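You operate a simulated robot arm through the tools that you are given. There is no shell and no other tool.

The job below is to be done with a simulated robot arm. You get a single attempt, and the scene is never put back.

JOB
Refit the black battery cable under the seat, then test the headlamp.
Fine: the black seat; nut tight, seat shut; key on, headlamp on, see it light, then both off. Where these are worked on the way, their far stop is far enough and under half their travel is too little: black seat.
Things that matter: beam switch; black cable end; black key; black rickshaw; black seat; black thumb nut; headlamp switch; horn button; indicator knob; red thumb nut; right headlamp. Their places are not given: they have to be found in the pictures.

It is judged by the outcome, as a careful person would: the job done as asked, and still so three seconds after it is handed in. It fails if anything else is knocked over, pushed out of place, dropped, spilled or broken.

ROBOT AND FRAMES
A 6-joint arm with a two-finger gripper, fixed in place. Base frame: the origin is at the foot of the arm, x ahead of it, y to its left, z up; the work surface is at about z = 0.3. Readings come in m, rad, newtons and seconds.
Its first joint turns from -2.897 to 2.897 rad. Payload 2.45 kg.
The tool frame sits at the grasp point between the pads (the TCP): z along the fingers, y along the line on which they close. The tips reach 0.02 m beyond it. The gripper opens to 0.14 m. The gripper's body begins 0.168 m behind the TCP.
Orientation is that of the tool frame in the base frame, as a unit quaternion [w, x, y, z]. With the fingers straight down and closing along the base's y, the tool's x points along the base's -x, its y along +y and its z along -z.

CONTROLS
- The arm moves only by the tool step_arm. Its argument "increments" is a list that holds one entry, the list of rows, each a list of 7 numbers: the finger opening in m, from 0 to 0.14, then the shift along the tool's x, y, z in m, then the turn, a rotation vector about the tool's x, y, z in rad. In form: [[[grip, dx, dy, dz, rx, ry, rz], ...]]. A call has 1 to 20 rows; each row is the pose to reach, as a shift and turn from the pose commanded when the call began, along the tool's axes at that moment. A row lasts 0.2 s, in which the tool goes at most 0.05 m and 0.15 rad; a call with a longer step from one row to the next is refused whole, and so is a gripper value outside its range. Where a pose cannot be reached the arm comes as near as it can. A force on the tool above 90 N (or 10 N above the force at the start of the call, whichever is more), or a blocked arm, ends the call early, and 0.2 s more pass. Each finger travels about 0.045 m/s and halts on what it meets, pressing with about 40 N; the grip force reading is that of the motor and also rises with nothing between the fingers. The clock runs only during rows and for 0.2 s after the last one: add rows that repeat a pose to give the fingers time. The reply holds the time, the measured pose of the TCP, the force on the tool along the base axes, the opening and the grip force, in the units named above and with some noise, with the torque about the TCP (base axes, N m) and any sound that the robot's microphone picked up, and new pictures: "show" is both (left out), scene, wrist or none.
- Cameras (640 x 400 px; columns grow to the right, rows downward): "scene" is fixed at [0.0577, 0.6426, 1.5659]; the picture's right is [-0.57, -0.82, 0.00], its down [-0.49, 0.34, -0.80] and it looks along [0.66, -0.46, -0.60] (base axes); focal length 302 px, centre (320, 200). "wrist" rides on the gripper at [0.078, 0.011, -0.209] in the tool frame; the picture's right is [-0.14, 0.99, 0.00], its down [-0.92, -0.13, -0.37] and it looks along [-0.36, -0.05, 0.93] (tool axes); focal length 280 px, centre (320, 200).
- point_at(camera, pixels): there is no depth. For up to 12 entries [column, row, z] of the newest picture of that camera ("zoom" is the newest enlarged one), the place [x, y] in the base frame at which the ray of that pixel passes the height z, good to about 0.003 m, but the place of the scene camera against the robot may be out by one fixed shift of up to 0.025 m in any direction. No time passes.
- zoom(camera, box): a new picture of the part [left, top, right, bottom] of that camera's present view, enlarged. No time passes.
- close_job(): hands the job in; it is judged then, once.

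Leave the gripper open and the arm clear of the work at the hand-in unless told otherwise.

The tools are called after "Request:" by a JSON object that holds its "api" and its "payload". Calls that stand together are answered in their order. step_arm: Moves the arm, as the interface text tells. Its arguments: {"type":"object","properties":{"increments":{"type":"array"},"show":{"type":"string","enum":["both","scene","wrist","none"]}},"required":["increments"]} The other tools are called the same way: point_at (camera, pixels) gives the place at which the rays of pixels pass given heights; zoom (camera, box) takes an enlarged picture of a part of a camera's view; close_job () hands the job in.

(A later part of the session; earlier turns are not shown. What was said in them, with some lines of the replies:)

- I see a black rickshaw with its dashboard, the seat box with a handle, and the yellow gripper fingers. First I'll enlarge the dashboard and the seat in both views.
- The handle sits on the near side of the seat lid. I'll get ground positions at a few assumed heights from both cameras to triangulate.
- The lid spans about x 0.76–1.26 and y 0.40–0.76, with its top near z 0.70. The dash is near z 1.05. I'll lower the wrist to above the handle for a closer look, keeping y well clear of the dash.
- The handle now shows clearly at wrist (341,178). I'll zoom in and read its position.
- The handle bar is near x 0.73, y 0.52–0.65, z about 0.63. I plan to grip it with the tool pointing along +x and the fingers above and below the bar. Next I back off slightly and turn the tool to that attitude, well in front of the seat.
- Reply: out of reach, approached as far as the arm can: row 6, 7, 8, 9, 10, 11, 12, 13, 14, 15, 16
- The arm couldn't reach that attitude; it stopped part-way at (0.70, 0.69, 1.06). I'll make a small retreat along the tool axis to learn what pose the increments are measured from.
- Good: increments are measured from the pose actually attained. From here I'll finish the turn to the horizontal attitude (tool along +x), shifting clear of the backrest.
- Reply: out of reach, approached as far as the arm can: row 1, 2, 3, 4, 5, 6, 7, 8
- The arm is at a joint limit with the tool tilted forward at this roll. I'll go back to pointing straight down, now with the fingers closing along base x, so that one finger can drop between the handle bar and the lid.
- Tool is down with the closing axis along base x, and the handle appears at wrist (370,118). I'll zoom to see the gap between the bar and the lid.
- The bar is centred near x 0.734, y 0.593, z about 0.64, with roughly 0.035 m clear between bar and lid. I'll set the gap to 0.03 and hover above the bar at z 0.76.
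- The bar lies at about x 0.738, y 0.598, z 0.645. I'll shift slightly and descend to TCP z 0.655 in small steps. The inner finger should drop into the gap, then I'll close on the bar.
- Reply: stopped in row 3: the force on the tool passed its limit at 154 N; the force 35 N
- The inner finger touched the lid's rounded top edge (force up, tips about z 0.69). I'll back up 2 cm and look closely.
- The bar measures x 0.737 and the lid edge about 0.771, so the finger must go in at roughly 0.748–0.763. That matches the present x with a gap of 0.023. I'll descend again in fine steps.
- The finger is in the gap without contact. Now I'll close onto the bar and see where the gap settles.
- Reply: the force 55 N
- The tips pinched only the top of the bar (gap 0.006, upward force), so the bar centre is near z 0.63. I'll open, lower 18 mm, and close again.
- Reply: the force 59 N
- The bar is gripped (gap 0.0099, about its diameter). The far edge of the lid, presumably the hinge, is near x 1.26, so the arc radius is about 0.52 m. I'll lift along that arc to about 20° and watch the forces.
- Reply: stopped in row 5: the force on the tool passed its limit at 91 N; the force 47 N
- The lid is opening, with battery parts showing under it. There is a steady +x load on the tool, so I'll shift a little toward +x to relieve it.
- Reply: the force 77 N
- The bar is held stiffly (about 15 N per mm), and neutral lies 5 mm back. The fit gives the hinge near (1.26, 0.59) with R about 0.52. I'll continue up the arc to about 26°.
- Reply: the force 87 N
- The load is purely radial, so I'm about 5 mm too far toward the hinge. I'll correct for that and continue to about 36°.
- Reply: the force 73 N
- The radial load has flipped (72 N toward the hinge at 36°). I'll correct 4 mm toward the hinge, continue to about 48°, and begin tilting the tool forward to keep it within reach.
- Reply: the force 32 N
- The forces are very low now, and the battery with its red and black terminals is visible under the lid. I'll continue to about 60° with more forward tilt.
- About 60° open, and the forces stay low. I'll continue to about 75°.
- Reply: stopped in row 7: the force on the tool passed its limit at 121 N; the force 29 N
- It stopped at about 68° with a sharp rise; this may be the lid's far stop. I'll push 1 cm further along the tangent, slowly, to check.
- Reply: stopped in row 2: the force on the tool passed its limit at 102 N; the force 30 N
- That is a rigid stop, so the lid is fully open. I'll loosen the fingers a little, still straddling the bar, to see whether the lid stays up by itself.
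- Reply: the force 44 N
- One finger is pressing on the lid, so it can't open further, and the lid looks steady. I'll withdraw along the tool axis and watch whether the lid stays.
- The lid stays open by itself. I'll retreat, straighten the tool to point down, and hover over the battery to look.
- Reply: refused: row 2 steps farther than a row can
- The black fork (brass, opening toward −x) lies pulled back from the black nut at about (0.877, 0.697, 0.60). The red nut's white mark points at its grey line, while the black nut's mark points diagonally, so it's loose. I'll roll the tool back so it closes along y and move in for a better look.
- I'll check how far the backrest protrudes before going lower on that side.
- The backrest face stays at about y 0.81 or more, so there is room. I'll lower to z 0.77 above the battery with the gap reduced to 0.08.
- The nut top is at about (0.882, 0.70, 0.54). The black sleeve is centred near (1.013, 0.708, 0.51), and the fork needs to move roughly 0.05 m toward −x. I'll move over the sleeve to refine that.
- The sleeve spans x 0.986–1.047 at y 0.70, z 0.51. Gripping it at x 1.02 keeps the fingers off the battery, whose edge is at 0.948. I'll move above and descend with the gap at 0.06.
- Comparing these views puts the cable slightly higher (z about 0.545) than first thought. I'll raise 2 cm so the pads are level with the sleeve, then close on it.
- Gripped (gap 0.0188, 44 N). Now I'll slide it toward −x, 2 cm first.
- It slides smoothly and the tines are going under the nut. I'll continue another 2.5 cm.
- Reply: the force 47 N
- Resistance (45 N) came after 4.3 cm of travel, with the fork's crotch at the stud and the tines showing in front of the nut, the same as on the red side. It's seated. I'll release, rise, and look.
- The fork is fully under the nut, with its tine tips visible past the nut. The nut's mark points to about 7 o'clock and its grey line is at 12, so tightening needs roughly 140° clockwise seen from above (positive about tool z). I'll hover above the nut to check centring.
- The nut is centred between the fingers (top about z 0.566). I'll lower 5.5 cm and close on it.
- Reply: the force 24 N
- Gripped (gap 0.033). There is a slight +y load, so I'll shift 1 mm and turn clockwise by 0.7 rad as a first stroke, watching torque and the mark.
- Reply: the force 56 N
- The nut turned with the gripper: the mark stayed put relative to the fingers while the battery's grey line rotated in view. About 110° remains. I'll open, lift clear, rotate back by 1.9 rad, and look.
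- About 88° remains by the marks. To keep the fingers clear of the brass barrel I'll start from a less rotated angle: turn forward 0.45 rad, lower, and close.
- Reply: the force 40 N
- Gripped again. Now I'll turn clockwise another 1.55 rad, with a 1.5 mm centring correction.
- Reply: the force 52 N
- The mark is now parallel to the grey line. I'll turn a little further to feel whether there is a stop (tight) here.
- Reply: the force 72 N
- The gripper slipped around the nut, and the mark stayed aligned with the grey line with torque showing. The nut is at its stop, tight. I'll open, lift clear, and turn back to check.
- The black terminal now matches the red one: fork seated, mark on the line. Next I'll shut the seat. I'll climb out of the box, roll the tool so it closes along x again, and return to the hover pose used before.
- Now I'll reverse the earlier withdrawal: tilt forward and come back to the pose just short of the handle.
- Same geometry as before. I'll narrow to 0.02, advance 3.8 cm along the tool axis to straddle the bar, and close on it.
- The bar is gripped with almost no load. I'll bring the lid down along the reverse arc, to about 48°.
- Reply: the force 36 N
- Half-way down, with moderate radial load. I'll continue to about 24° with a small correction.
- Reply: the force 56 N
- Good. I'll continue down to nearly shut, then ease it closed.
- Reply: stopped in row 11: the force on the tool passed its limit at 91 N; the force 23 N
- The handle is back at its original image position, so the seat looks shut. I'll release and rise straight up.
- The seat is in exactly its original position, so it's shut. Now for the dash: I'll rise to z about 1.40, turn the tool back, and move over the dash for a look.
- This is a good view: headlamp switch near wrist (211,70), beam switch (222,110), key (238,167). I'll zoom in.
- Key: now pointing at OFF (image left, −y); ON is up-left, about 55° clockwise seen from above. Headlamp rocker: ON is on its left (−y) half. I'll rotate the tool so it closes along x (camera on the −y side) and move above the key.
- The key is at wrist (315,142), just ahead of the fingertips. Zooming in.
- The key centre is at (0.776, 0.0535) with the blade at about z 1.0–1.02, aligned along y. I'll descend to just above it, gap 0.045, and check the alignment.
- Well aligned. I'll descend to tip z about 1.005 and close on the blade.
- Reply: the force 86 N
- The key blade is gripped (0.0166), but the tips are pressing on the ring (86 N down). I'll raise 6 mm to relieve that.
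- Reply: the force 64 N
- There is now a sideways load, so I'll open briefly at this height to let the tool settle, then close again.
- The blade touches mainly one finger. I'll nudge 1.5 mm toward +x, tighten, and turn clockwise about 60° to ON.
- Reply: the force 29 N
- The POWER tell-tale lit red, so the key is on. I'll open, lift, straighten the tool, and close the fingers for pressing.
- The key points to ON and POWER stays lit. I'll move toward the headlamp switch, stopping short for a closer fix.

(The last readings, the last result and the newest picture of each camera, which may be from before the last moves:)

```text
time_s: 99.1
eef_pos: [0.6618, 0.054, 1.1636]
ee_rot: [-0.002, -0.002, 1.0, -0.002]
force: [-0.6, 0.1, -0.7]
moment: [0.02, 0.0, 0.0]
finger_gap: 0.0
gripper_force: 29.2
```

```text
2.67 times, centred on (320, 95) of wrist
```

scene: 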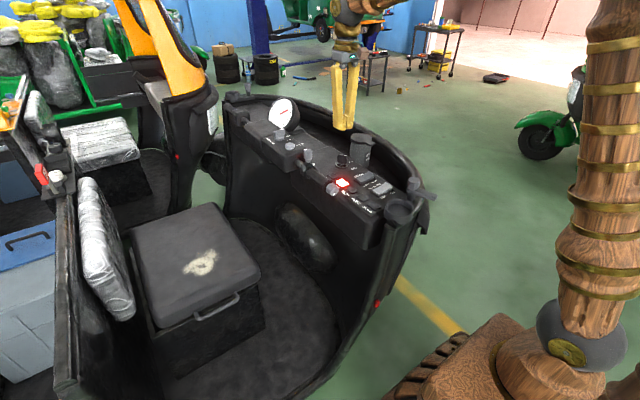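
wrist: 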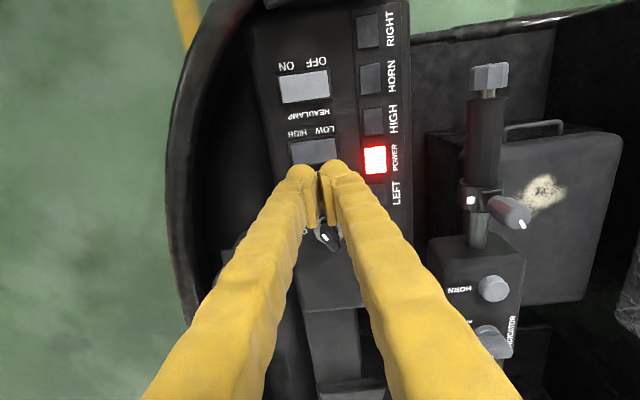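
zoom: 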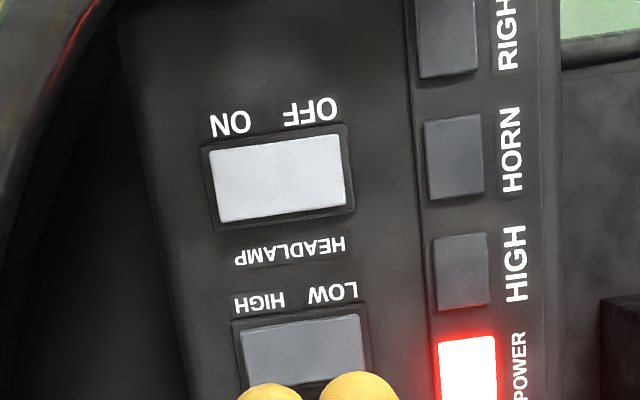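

Headlamp switch centre is (0.5765, 0.048), spanning y 0.017–0.079, with ON at the low-y end. I'll go above its ON half (y 0.029) and come down to just above it.

Request:
{"api": "step_arm", "payload": {"increments": [[[0.0, 0.04, -0.012, 0, 0, 0, 0], [0.0, 0.085, -0.025, 0, 0, 0, 0], [0.0, 0.085, -0.025, 0.04, 0, 0, 0], [0.0, 0.085, -0.025, 0.08, 0, 0, 0], [0.0, 0.085, -0.025, 0.108, 0, 0, 0], [0.0, 0.085, -0.025, 0.108, 0, 0, 0]]]}}

Request:
{"api": "zoom", "payload": {"camera": "scene", "box": [310, 100, 440, 210]}}

Request:
{"api": "zoom", "payload": {"camera": "wrist", "box": [220, 80, 420, 230]}}

```text
time_s: 100.5
eef_pos: [0.5758, 0.0259, 1.0544]
ee_rot: [-0.004, -0.002, 1.0, -0.002]
force: [1.1, -0.6, 0.1]
moment: [-0.01, 0.03, -0.01]
finger_gap: 0.0
gripper_force: 28.7
```

scene: 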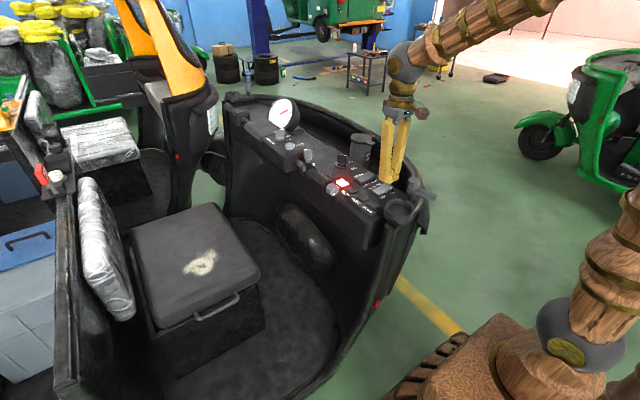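
wrist: 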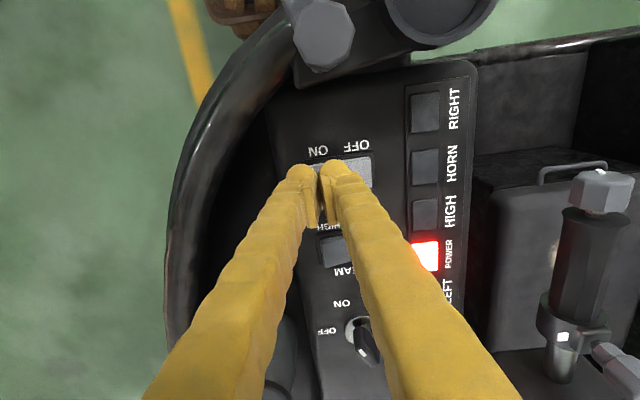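

```text
3.64 times, centred on (375, 155) of scene
```

zoom: 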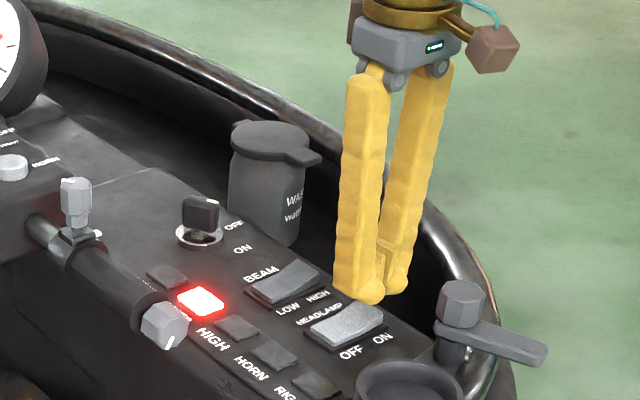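

```text
2.67 times, centred on (320, 155) of wrist
```

zoom: 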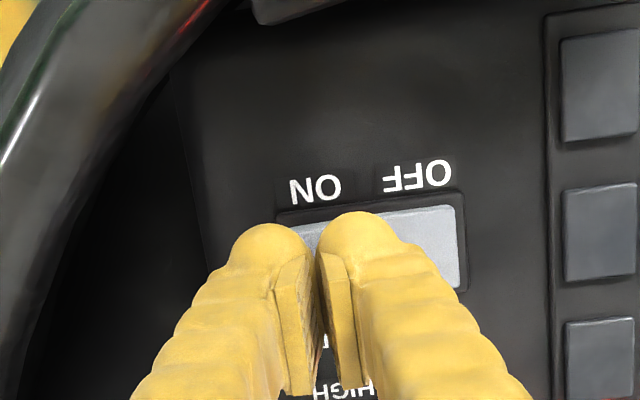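

The fingertips are over the ON half. I'll step down slowly, 3 mm per row, to press it.

Request:
{"api": "step_arm", "payload": {"increments": [[[0.0, 0, 0.003, 0.004, 0, 0, 0], [0.0, 0, 0.003, 0.008, 0, 0, 0], [0.0, 0, 0.003, 0.012, 0, 0, 0], [0.0, 0, 0.003, 0.015, 0, 0, 0], [0.0, 0, 0.003, 0.018, 0, 0, 0], [0.0, 0, 0.003, 0.021, 0, 0, 0], [0.0, 0, 0.003, 0.024, 0, 0, 0]]], "show": "scene"}}

Request:
{"api": "zoom", "payload": {"camera": "scene", "box": [310, 100, 440, 210]}}

```text
time_s: 102.1
eef_pos: [0.5753, 0.0303, 1.0324]
ee_rot: [-0.002, -0.001, 1.0, -0.001]
force: [-12.4, -5.0, 52.4]
moment: [0.5, 0.17, 0.04]
finger_gap: 0.0002
gripper_force: 29.6
```

scene: 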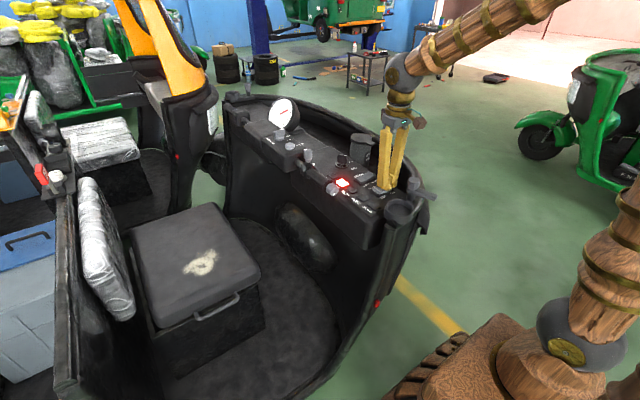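

```text
3.64 times, centred on (375, 155) of scene
```

zoom: 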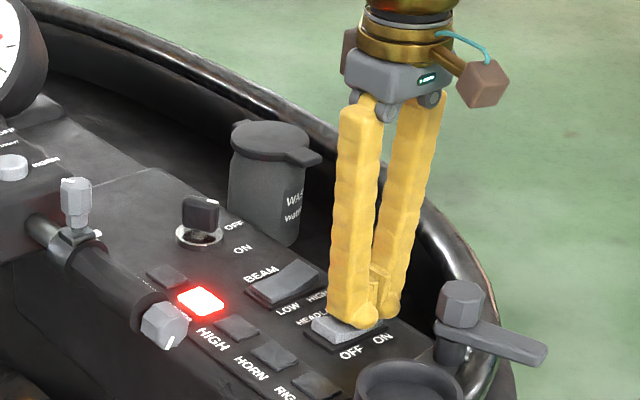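

52 N of contact. I'll lift off to see whether the rocker has flipped.

Request:
{"api": "step_arm", "payload": {"increments": [[[0.0, 0, 0, -0.03, 0, 0, 0], [0.0, 0, 0, -0.07, 0, 0, 0], [0.0, -0.04, 0, -0.1, 0, 0, 0], [0.0, -0.085, 0, -0.13, 0, 0, 0], [0.0, -0.085, 0, -0.13, 0, 0, 0]]]}}

Request:
{"api": "zoom", "payload": {"camera": "wrist", "box": [220, 20, 420, 170]}}

Request:
{"api": "zoom", "payload": {"camera": "scene", "box": [310, 120, 440, 230]}}

```text
refused: row 4 steps farther than a row can; nothing moved
```

```text
2.67 times, centred on (320, 95) of wrist
```

zoom: 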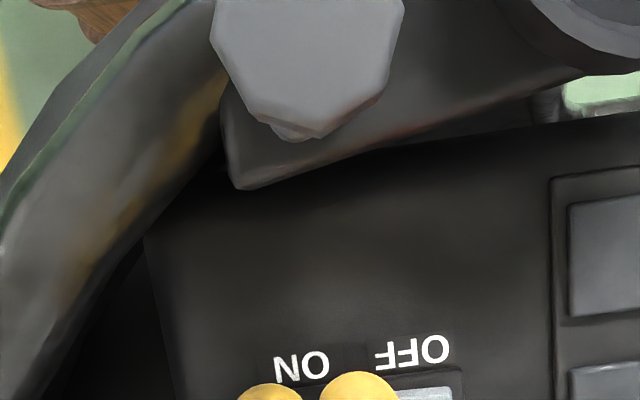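

```text
3.64 times, centred on (375, 175) of scene
```

zoom: 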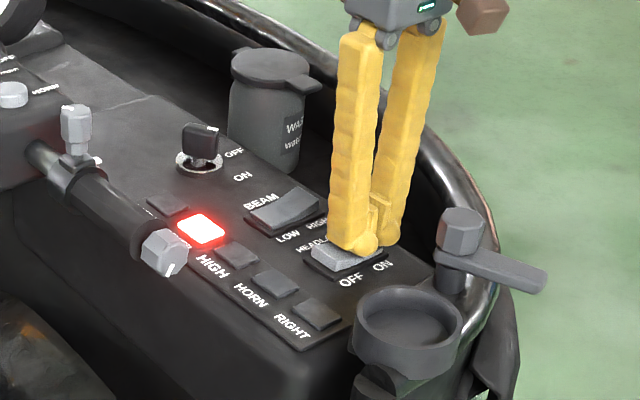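

That call was refused because one step was too long. I'll retry the lift with shorter steps.

Request:
{"api": "step_arm", "payload": {"increments": [[[0.0, 0, 0, -0.03, 0, 0, 0], [0.0, 0, 0, -0.07, 0, 0, 0], [0.0, -0.03, 0, -0.1, 0, 0, 0], [0.0, -0.065, 0, -0.12, 0, 0, 0], [0.0, -0.085, 0, -0.13, 0, 0, 0], [0.0, -0.085, 0, -0.13, 0, 0, 0]]]}}

Request:
{"api": "zoom", "payload": {"camera": "wrist", "box": [220, 20, 420, 170]}}

Request:
{"api": "zoom", "payload": {"camera": "scene", "box": [310, 120, 440, 230]}}

```text
time_s: 103.5
eef_pos: [0.6625, 0.0329, 1.1583]
ee_rot: [-0.002, -0.002, 1.0, -0.002]
force: [-0.6, 0.1, 0.6]
moment: [-0.02, -0.03, -0.01]
finger_gap: 0.0004
gripper_force: 29.0
```

scene: 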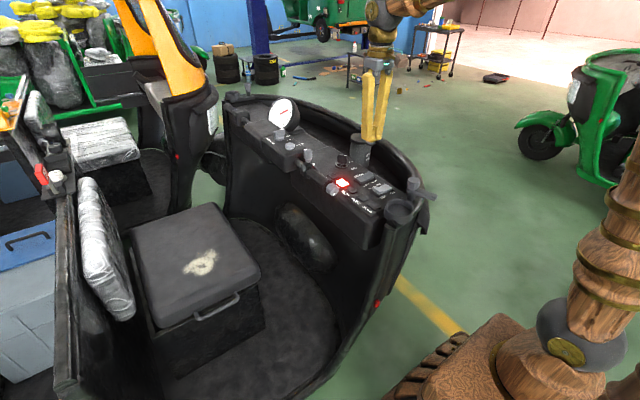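
wrist: 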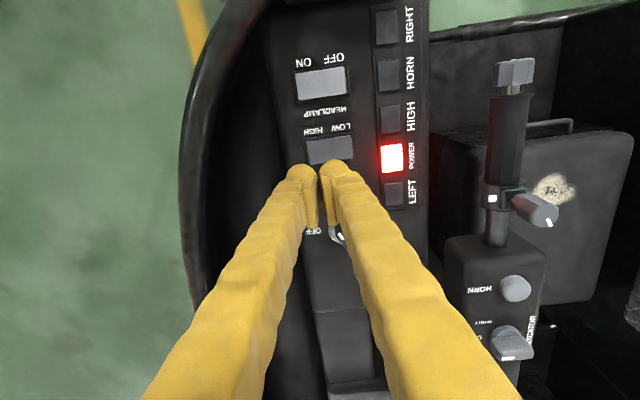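

```text
2.67 times, centred on (320, 95) of wrist
```

zoom: 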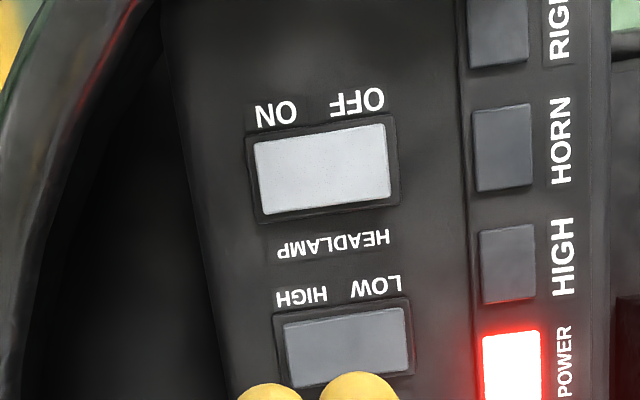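

```text
3.64 times, centred on (375, 175) of scene
```

zoom: 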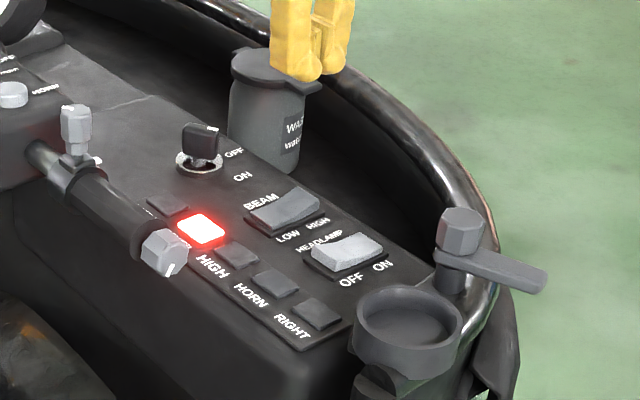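

The rocker's OFF end is now raised, so it has flipped to ON. The headlamp faces forward (−y), out of view from here. I'll carry the wrist camera over the dash to the front side, looking back, to see whether the right headlamp is lit.

Request:
{"api": "step_arm", "payload": {"increments": [[[0.0, 0, 0, -0.04, 0, 0, -0.1], [0.0, 0.0, -0.02, -0.08, 0, 0, -0.24], [0.0, 0.01, -0.05, -0.1, 0, 0, -0.38], [0.0, 0.02, -0.095, -0.1, 0, 0, -0.52], [0.0, 0.03, -0.14, -0.1, 0, 0, -0.66], [0.0, 0.04, -0.185, -0.1, 0, 0, -0.8], [0.0, 0.05, -0.23, -0.1, 0, 0, -0.94], [0.0, 0.06, -0.275, -0.1, 0, 0, -1.08], [0.0, 0.06, -0.32, -0.1, 0, 0, -1.22], [0.0, 0.06, -0.365, -0.1, 0, 0, -1.36], [0.0, 0.06, -0.41, -0.1, 0, 0, -1.5], [0.0, 0.06, -0.453, -0.1, 0, 0, -1.571], [0.0, 0.06, -0.453, -0.1, 0, 0, -1.571]]]}}

```text
time_s: 106.3
eef_pos: [0.6046, -0.4232, 1.2622]
ee_rot: [0.003, 0.709, -0.705, -0.001]
force: [0.0, 0.3, 0.6]
moment: [0.01, -0.02, 0.0]
finger_gap: 0.0001
gripper_force: 29.5
```

scene: 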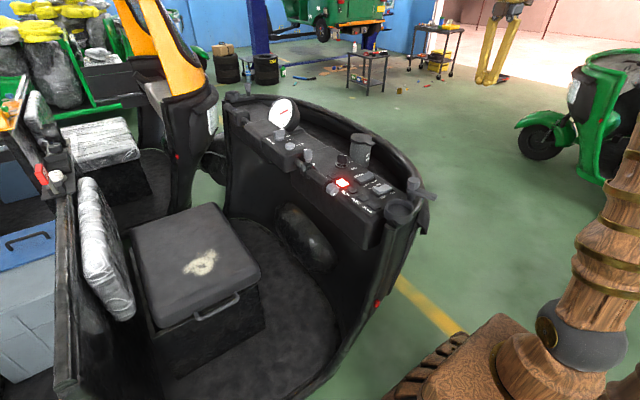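
wrist: 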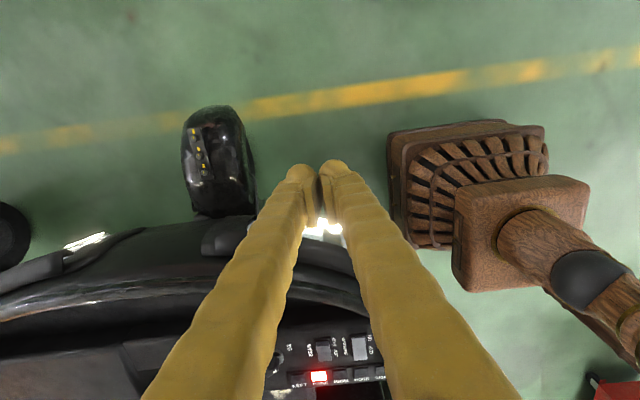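

There's a bright white glow at wrist (325,228) behind the fingers. I'll open the fingers to see it clearly.

Request:
{"api": "step_arm", "payload": {"increments": [[[0.04, 0, 0, 0, 0, 0, 0], [0.08, 0, 0, 0, 0, 0, 0], [0.1, 0, 0, 0, 0, 0, 0], [0.1, 0, 0, 0, 0, 0, 0], [0.1, 0, 0, 0, 0, 0, 0], [0.1, 0, 0, 0, 0, 0, 0]]], "show": "wrist"}}

Request:
{"api": "zoom", "payload": {"camera": "wrist", "box": [200, 160, 440, 320]}}

Request:
{"api": "zoom", "payload": {"camera": "wrist", "box": [0, 180, 240, 340]}}

```text
time_s: 107.7
eef_pos: [0.6057, -0.4221, 1.2619]
ee_rot: [0.003, 0.708, -0.706, -0.001]
force: [-1.1, -0.2, 0.6]
moment: [0.0, -0.01, 0.02]
finger_gap: 0.1001
gripper_force: 0.0
```

wrist: 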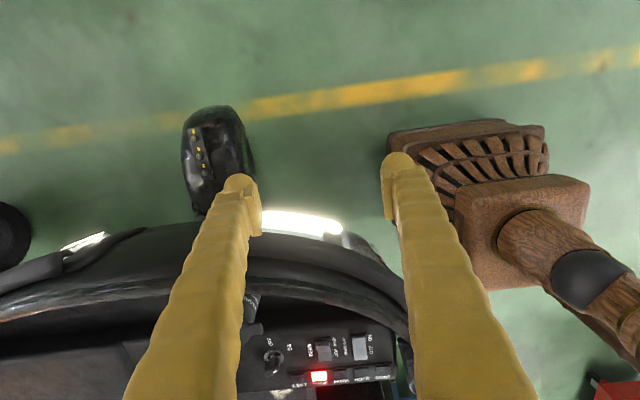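

```text
2.50 times, centred on (320, 240) of wrist
```

zoom: 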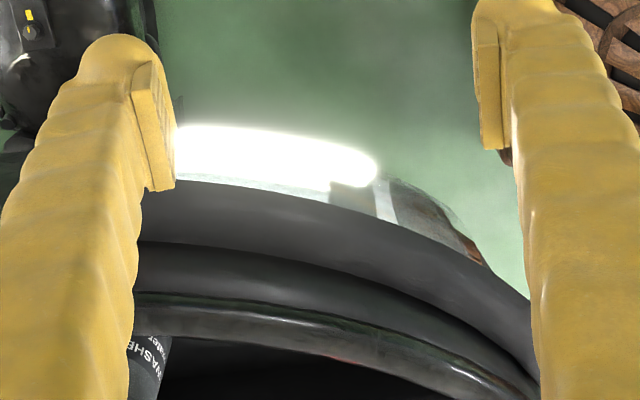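

```text
2.50 times, centred on (120, 260) of wrist
```

zoom: 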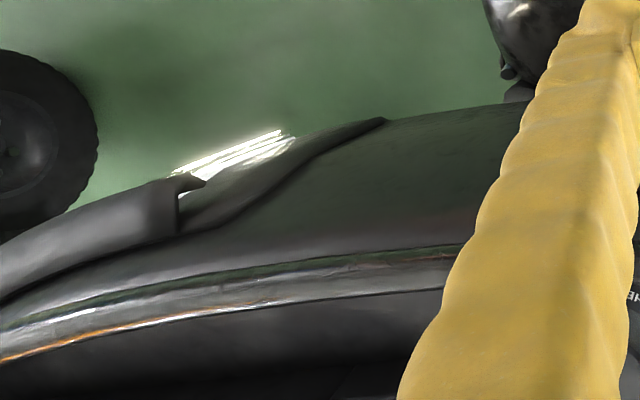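

The right headlamp is clearly lit, with a strong white glow along its edge. Now everything goes off: I'll return over the dash with the fingers closed.

Request:
{"api": "step_arm", "payload": {"increments": [[[0.08, -0.02, 0, 0, 0, 0, 0.1], [0.05, -0.06, 0, 0, 0, 0, 0.24], [0.02, -0.105, -0.005, 0, 0, 0, 0.38], [0.0, -0.15, -0.01, 0, 0, 0, 0.52], [0.0, -0.195, -0.015, 0, 0, 0, 0.66], [0.0, -0.24, -0.02, 0, 0, 0, 0.8], [0.0, -0.285, -0.03, 0, 0, 0, 0.94], [0.0, -0.33, -0.04, 0, 0, 0, 1.08], [0.0, -0.375, -0.05, 0, 0, 0, 1.22], [0.0, -0.42, -0.054, 0, 0, 0, 1.36], [0.0, -0.46, -0.054, 0.02, 0, 0, 1.5], [0.0, -0.487, -0.054, 0.06, 0, 0, 1.571], [0.0, -0.487, -0.054, 0.1, 0, 0, 1.571], [0.0, -0.487, -0.054, 0.1, 0, 0, 1.571]]], "show": "wrist"}}

Request:
{"api": "zoom", "payload": {"camera": "wrist", "box": [220, 20, 420, 170]}}

```text
time_s: 110.7
eef_pos: [0.6565, 0.0652, 1.1589]
ee_rot: [-0.003, -0.001, 1.0, -0.002]
force: [-0.5, 0.3, -0.3]
moment: [-0.05, 0.02, -0.02]
finger_gap: 0.0
gripper_force: 29.5
```

wrist: 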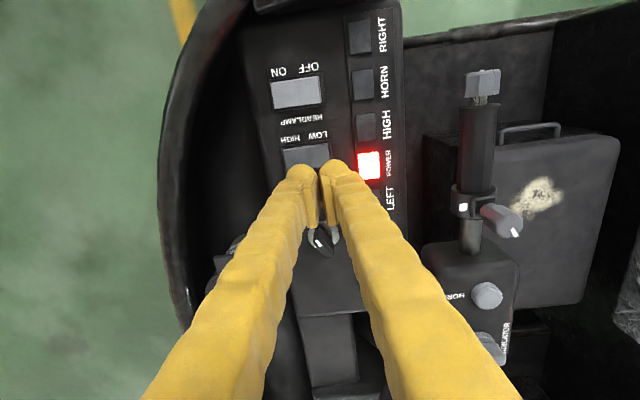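

```text
2.67 times, centred on (320, 95) of wrist
```

zoom: 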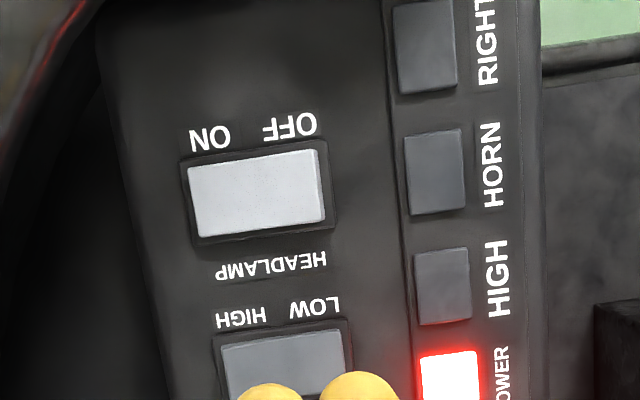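

Now I'll press the OFF half at (0.5765, 0.066): move over, come down, then 3 mm steps.

Request:
{"api": "step_arm", "payload": {"increments": [[[0.0, 0.04, 0.0, 0, 0, 0, 0], [0.0, 0.08, 0.0, 0, 0, 0, 0], [0.0, 0.08, 0.0, 0.04, 0, 0, 0], [0.0, 0.08, 0.0, 0.08, 0, 0, 0], [0.0, 0.08, 0.0, 0.105, 0, 0, 0], [0.0, 0.08, 0.0, 0.11, 0, 0, 0], [0.0, 0.08, 0.0, 0.115, 0, 0, 0], [0.0, 0.08, 0.0, 0.119, 0, 0, 0], [0.0, 0.08, 0.0, 0.122, 0, 0, 0], [0.0, 0.08, 0.0, 0.125, 0, 0, 0], [0.0, 0.08, 0.0, 0.128, 0, 0, 0], [0.0, 0.08, 0.0, 0.13, 0, 0, 0]]], "show": "scene"}}

Request:
{"api": "zoom", "payload": {"camera": "scene", "box": [310, 120, 440, 230]}}

```text
time_s: 113.3
eef_pos: [0.5746, 0.0641, 1.0313]
ee_rot: [-0.001, -0.001, 1.0, -0.001]
force: [-10.1, -4.8, 44.0]
moment: [-0.6, 0.15, -0.09]
finger_gap: 0.0
gripper_force: 29.5
```

scene: 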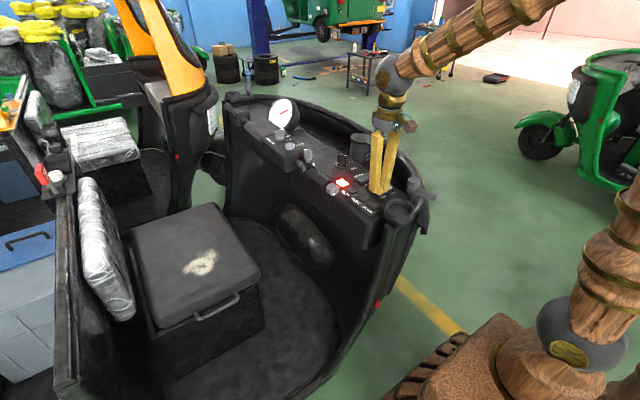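

```text
3.64 times, centred on (375, 175) of scene
```

zoom: 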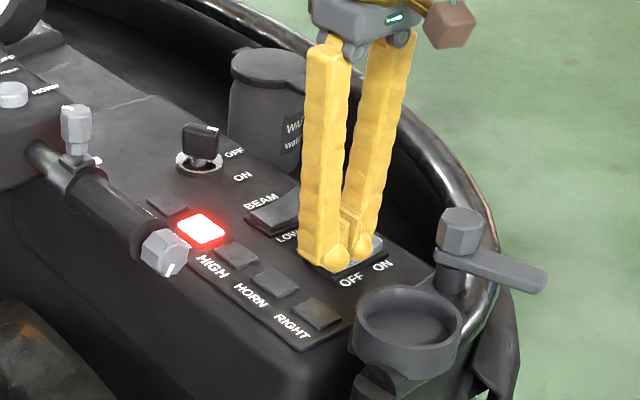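

Similar contact to before (44 N). I'll lift off and check the rocker.

Request:
{"api": "step_arm", "payload": {"increments": [[[0.0, 0, 0, -0.03, 0, 0, 0], [0.0, 0, 0, -0.07, 0, 0, 0], [0.0, -0.03, 0, -0.1, 0, 0, 0], [0.0, -0.065, 0, -0.12, 0, 0, 0], [0.0, -0.085, 0, -0.13, 0, 0, 0], [0.0, -0.085, 0, -0.13, 0, 0, 0]]]}}

Request:
{"api": "zoom", "payload": {"camera": "wrist", "box": [220, 20, 420, 170]}}

Request:
{"api": "zoom", "payload": {"camera": "scene", "box": [310, 120, 440, 230]}}

```text
time_s: 114.7
eef_pos: [0.6628, 0.067, 1.1582]
ee_rot: [-0.003, -0.002, 1.0, -0.002]
force: [-0.8, 0.0, 0.2]
moment: [-0.01, 0.01, 0.02]
finger_gap: 0.0
gripper_force: 29.3
```

scene: 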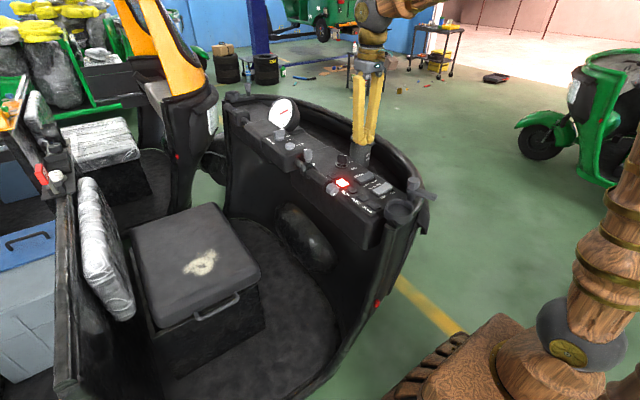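
wrist: 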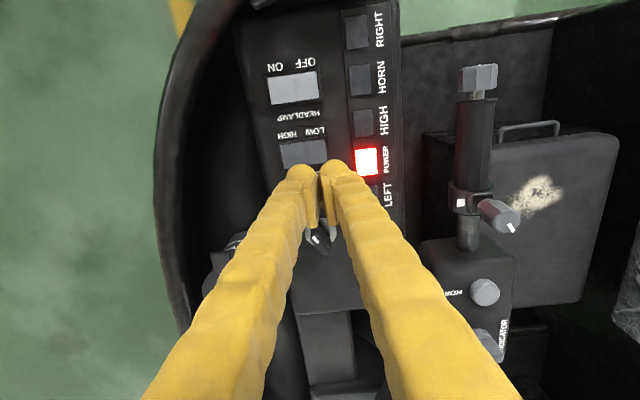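

```text
2.67 times, centred on (320, 95) of wrist
```

zoom: 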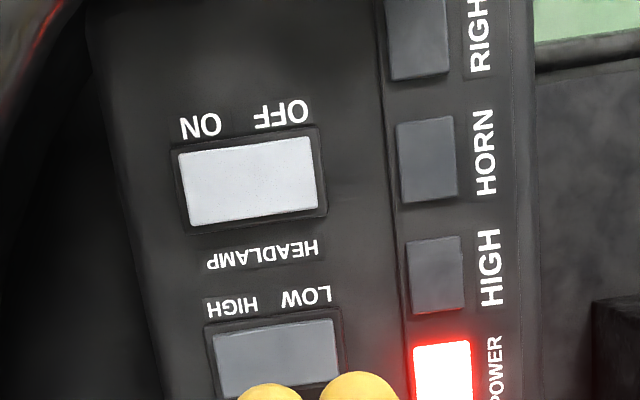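

```text
3.64 times, centred on (375, 175) of scene
```

zoom: 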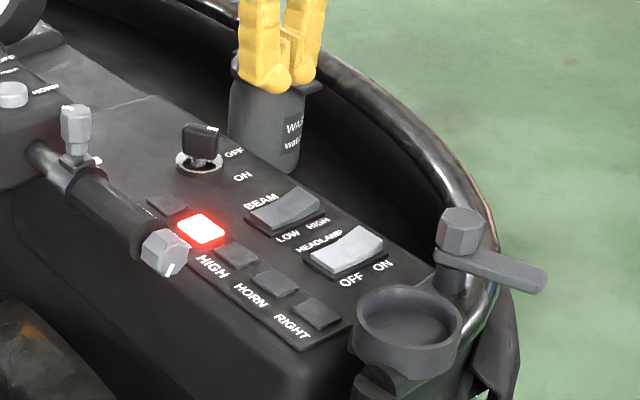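

The rocker is back to OFF, with the ON end raised as at the start. Now the key: move above it with the tool yawed to match the blade's ON position.

Request:
{"api": "step_arm", "payload": {"increments": [[[0.02, -0.04, -0.005, 0, 0, 0, -0.13], [0.04, -0.08, -0.01, 0, 0, 0, -0.26], [0.045, -0.113, -0.015, 0, 0, 0, -0.39], [0.045, -0.113, -0.015, 0.02, 0, 0, -0.521], [0.045, -0.113, -0.015, 0.06, 0, 0, -0.521], [0.045, -0.113, -0.015, 0.08, 0, 0, -0.521], [0.045, -0.113, -0.015, 0.08, 0, 0, -0.521]]], "show": "wrist"}}

Request:
{"api": "zoom", "payload": {"camera": "wrist", "box": [240, 80, 400, 240]}}

```text
time_s: 116.3
eef_pos: [0.7725, 0.0513, 1.0792]
ee_rot: [-0.004, -0.26, 0.966, 0.0]
force: [1.3, 0.8, 0.4]
moment: [-0.02, -0.04, -0.02]
finger_gap: 0.0448
gripper_force: 0.1
```

wrist: 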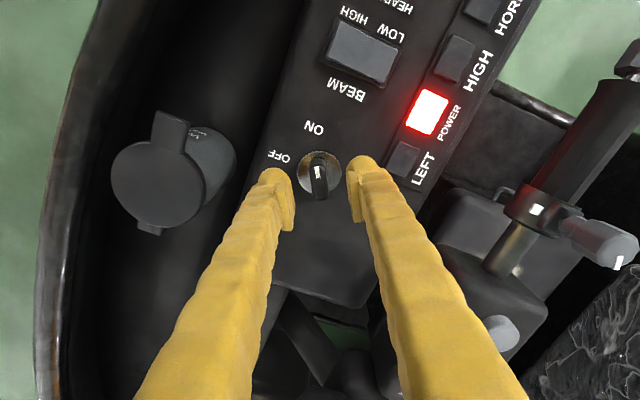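

```text
2.50 times, centred on (320, 160) of wrist
```

zoom: 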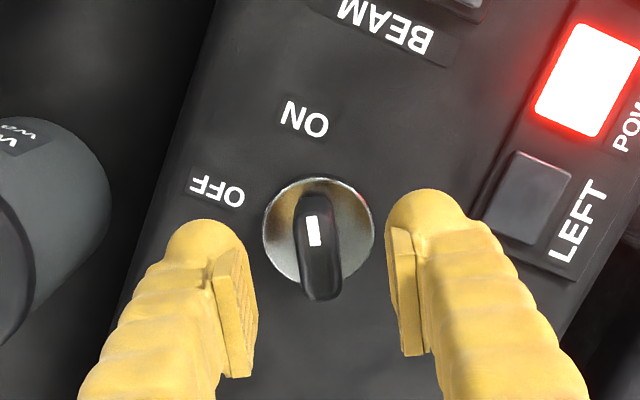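

Aligned with the blade. I'll shift 3 mm, descend to the same height as before (TCP z 1.030), and close.

Request:
{"api": "step_arm", "payload": {"increments": [[[0.045, -0.003, 0, 0.02, 0, 0, 0], [0.045, -0.003, 0, 0.035, 0, 0, 0], [0.045, -0.003, 0, 0.047, 0, 0, 0], [0.03, -0.003, 0, 0.047, 0, 0, 0], [0.015, -0.003, 0, 0.047, 0, 0, 0], [0.005, -0.003, 0, 0.047, 0, 0, 0], [0.005, -0.003, 0, 0.047, 0, 0, 0]]], "show": "wrist"}}

Request:
{"api": "zoom", "payload": {"camera": "wrist", "box": [240, 80, 400, 240]}}

```text
time_s: 117.9
eef_pos: [0.775, 0.0527, 1.0317]
ee_rot: [-0.003, -0.259, 0.966, -0.001]
force: [1.2, -2.6, -4.6]
moment: [0.0, 0.01, 0.01]
finger_gap: 0.0151
gripper_force: 39.7
```

wrist: 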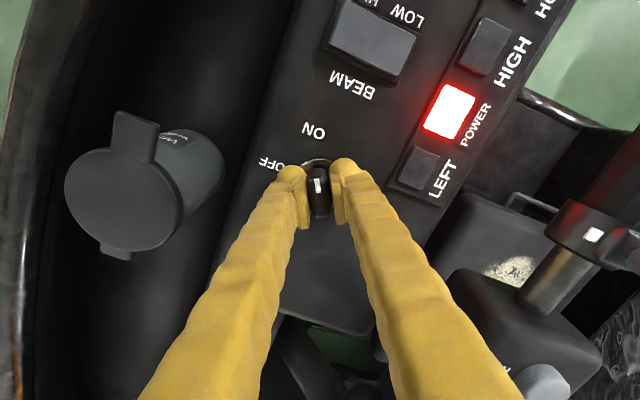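

```text
2.50 times, centred on (320, 160) of wrist
```

zoom: 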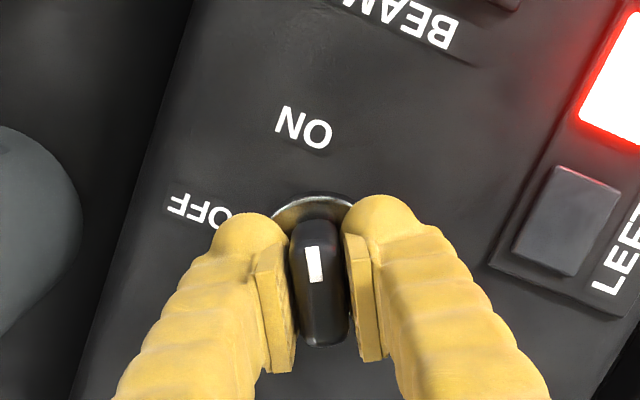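

Firm, balanced grip. Turning back counter-clockwise 60° to OFF.

Request:
{"api": "step_arm", "payload": {"increments": [[[0.005, 0, 0, 0, 0, 0, -0.12], [0.005, 0, 0, 0, 0, 0, -0.24], [0.005, 0, 0, 0, 0, 0, -0.36], [0.005, 0, 0, 0, 0, 0, -0.48], [0.005, 0, 0, 0, 0, 0, -0.6], [0.005, 0, 0, 0, 0, 0, -0.72], [0.005, 0, 0, 0, 0, 0, -0.84], [0.005, 0, 0, 0, 0, 0, -0.96], [0.005, 0, 0, 0, 0, 0, -1.06], [0.005, 0, 0, 0, 0, 0, -1.06]]]}}

Request:
{"api": "zoom", "payload": {"camera": "wrist", "box": [240, 80, 400, 240]}}

```text
time_s: 120.1
eef_pos: [0.7753, 0.052, 1.0323]
ee_rot: [0.003, 0.713, -0.701, -0.001]
force: [-1.7, 28.1, 3.2]
moment: [0.44, -0.02, -0.44]
finger_gap: 0.0151
gripper_force: 41.3
```

scene: 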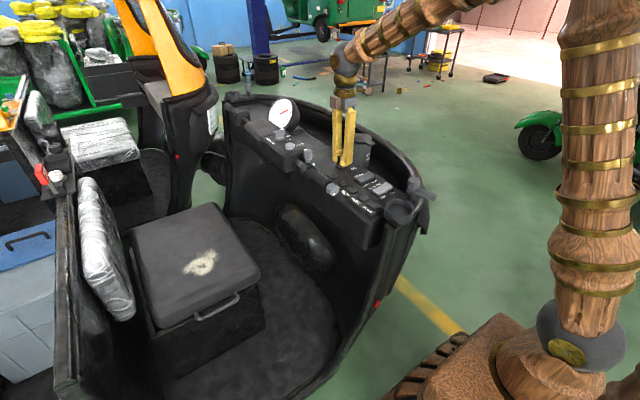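
wrist: 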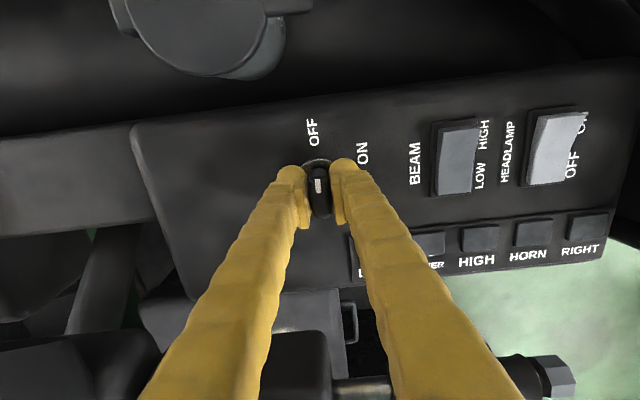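

```text
2.50 times, centred on (320, 160) of wrist
```

zoom: 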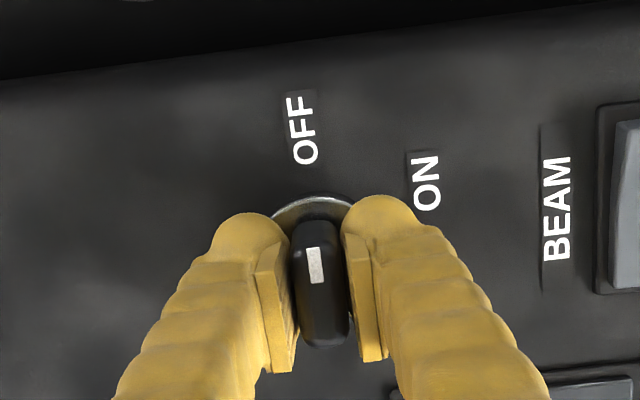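

The POWER lamp is out and the key is against its OFF stop. I'll release, lift, and look.

Request:
{"api": "step_arm", "payload": {"increments": [[[0.025, 0, 0, 0, 0, 0, 0.01], [0.04, 0, 0, 0, 0, 0, 0.01], [0.045, 0, 0, 0, 0, 0, 0.01], [0.045, 0, 0, -0.03, 0, 0, 0.01], [0.05, 0, 0, -0.07, 0, 0, 0.01], [0.06, 0, 0, -0.11, 0, 0, 0.01], [0.07, 0, 0, -0.15, 0, 0, 0.01], [0.08, 0, 0, -0.19, 0, 0, 0.01], [0.08, 0, 0, -0.19, 0, 0, 0.01]]]}}

Request:
{"api": "zoom", "payload": {"camera": "wrist", "box": [260, 60, 520, 210]}}

Request:
{"api": "zoom", "payload": {"camera": "scene", "box": [310, 120, 440, 230]}}

```text
time_s: 122.1
eef_pos: [0.7761, 0.0526, 1.2191]
ee_rot: [0.003, 0.708, -0.706, 0.0]
force: [0.0, 0.1, -0.2]
moment: [-0.01, 0.02, 0.02]
finger_gap: 0.0802
gripper_force: 0.0
```

scene: 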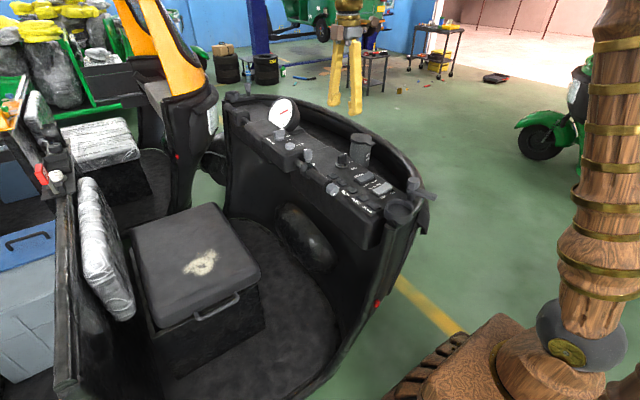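
wrist: 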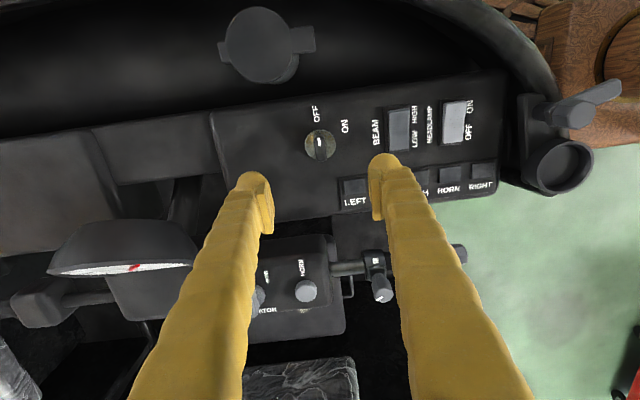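

```text
2.46 times, centred on (390, 135) of wrist
```

zoom: 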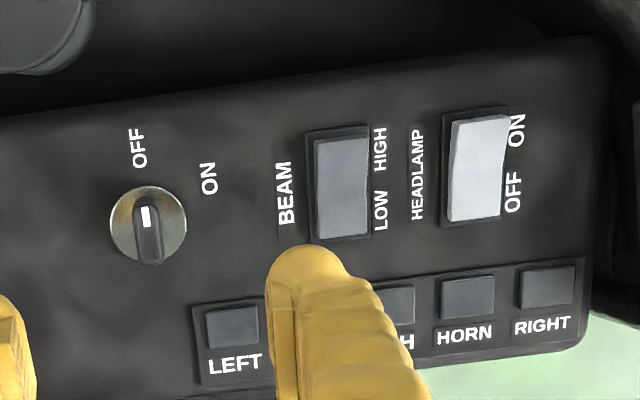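

```text
3.64 times, centred on (375, 175) of scene
```

zoom: 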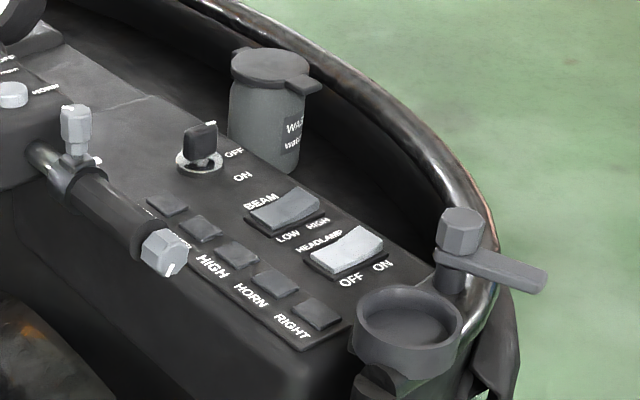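

Everything matches the start state: key OFF, headlamp OFF, and the beam switch and tell-tales unchanged. I'll move the arm up and clear with the gripper open.

Request:
{"api": "step_arm", "payload": {"increments": [[[0.1, 0, 0, -0.045, 0, 0, 0], [0.12, 0, 0, -0.09, 0, 0, 0.1], [0.14, -0.02, 0.01, -0.13, 0, 0, 0.24], [0.14, -0.05, 0.03, -0.15, 0, 0, 0.38], [0.14, -0.08, 0.05, -0.16, 0, 0, 0.52], [0.14, -0.11, 0.07, -0.16, 0, 0, 0.66], [0.14, -0.14, 0.09, -0.16, 0, 0, 0.8], [0.14, -0.17, 0.11, -0.16, 0, 0, 0.94], [0.14, -0.2, 0.13, -0.16, 0, 0, 1.08], [0.14, -0.23, 0.15, -0.16, 0, 0, 1.22], [0.14, -0.26, 0.17, -0.16, 0, 0, 1.36], [0.14, -0.29, 0.19, -0.16, 0, 0, 1.5], [0.14, -0.305, 0.2, -0.16, 0, 0, 1.571], [0.14, -0.305, 0.2, -0.16, 0, 0, 1.571]]]}}

Request:
{"api": "zoom", "payload": {"camera": "scene", "box": [60, 180, 300, 360]}}

```text
time_s: 125.1
eef_pos: [0.5739, 0.3569, 1.3809]
ee_rot: [-0.002, -0.001, 1.0, -0.001]
force: [-0.2, -0.1, 0.8]
moment: [0.01, 0.01, 0.03]
finger_gap: 0.14
gripper_force: 0.0
```

scene: 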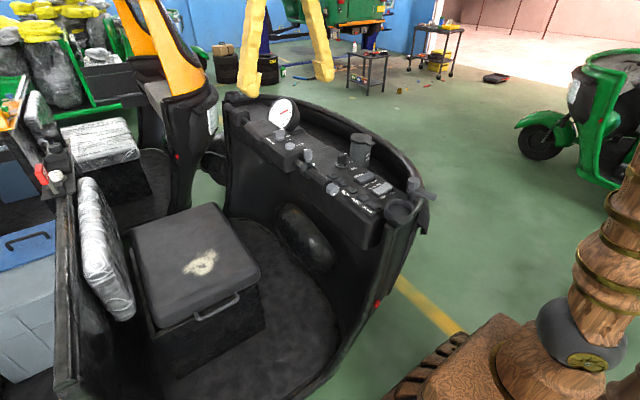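
wrist: 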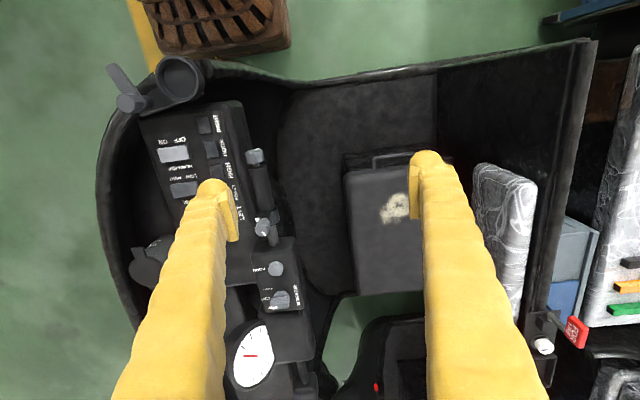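

```text
2.22 times, centred on (180, 270) of scene
```

zoom: 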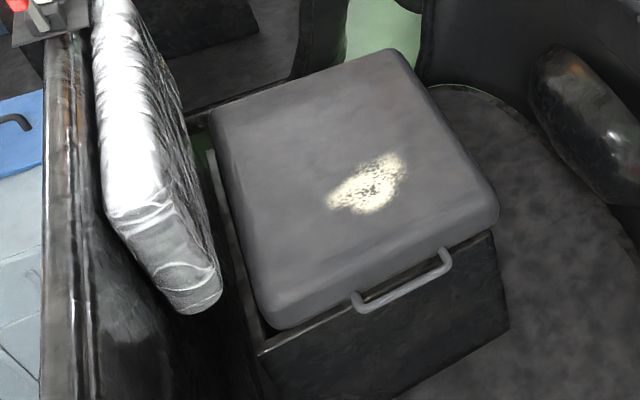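

The seat is shut exactly as at the start, and the cable is fitted with its nut tight. The headlamp was seen lit, the key and headlamp switch are off again, and the arm is clear with the gripper open. Handing in.

Request:
{"api": "close_job", "payload": {}}

```text
The job is handed in.
```

The black battery cable is refitted under the seat, the headlamp test passed, and the job is handed in.

- **Cable:** the fork is fully home under the black thumb nut. I tightened the nut clockwise until it stopped turning and its mark lined up with its grey line, the same as the red side.
- **Seat:** it was opened to its far stop for the work. It is now shut, back in its original position in the pictures.
- **Headlamp test:** with the key and headlamp switch on, I moved the wrist camera round to the front and saw the right headlamp lit brightly.
- **Switched off:** the headlamp switch went off first, then the key, and the red POWER light went out. I did not go back to the front to look at the lamp again.
- **Everything else:** the beam switch, horn button, indicator knob and red thumb nut were not touched.

When I first reached for the seat handle, a finger pressed on the lid's front edge (154 N before the arm stopped), and the tips later pressed briefly on the key's ring (about 86 N). Neither left any mark I could see.

The gripper was left open and the arm clear of the rickshaw.
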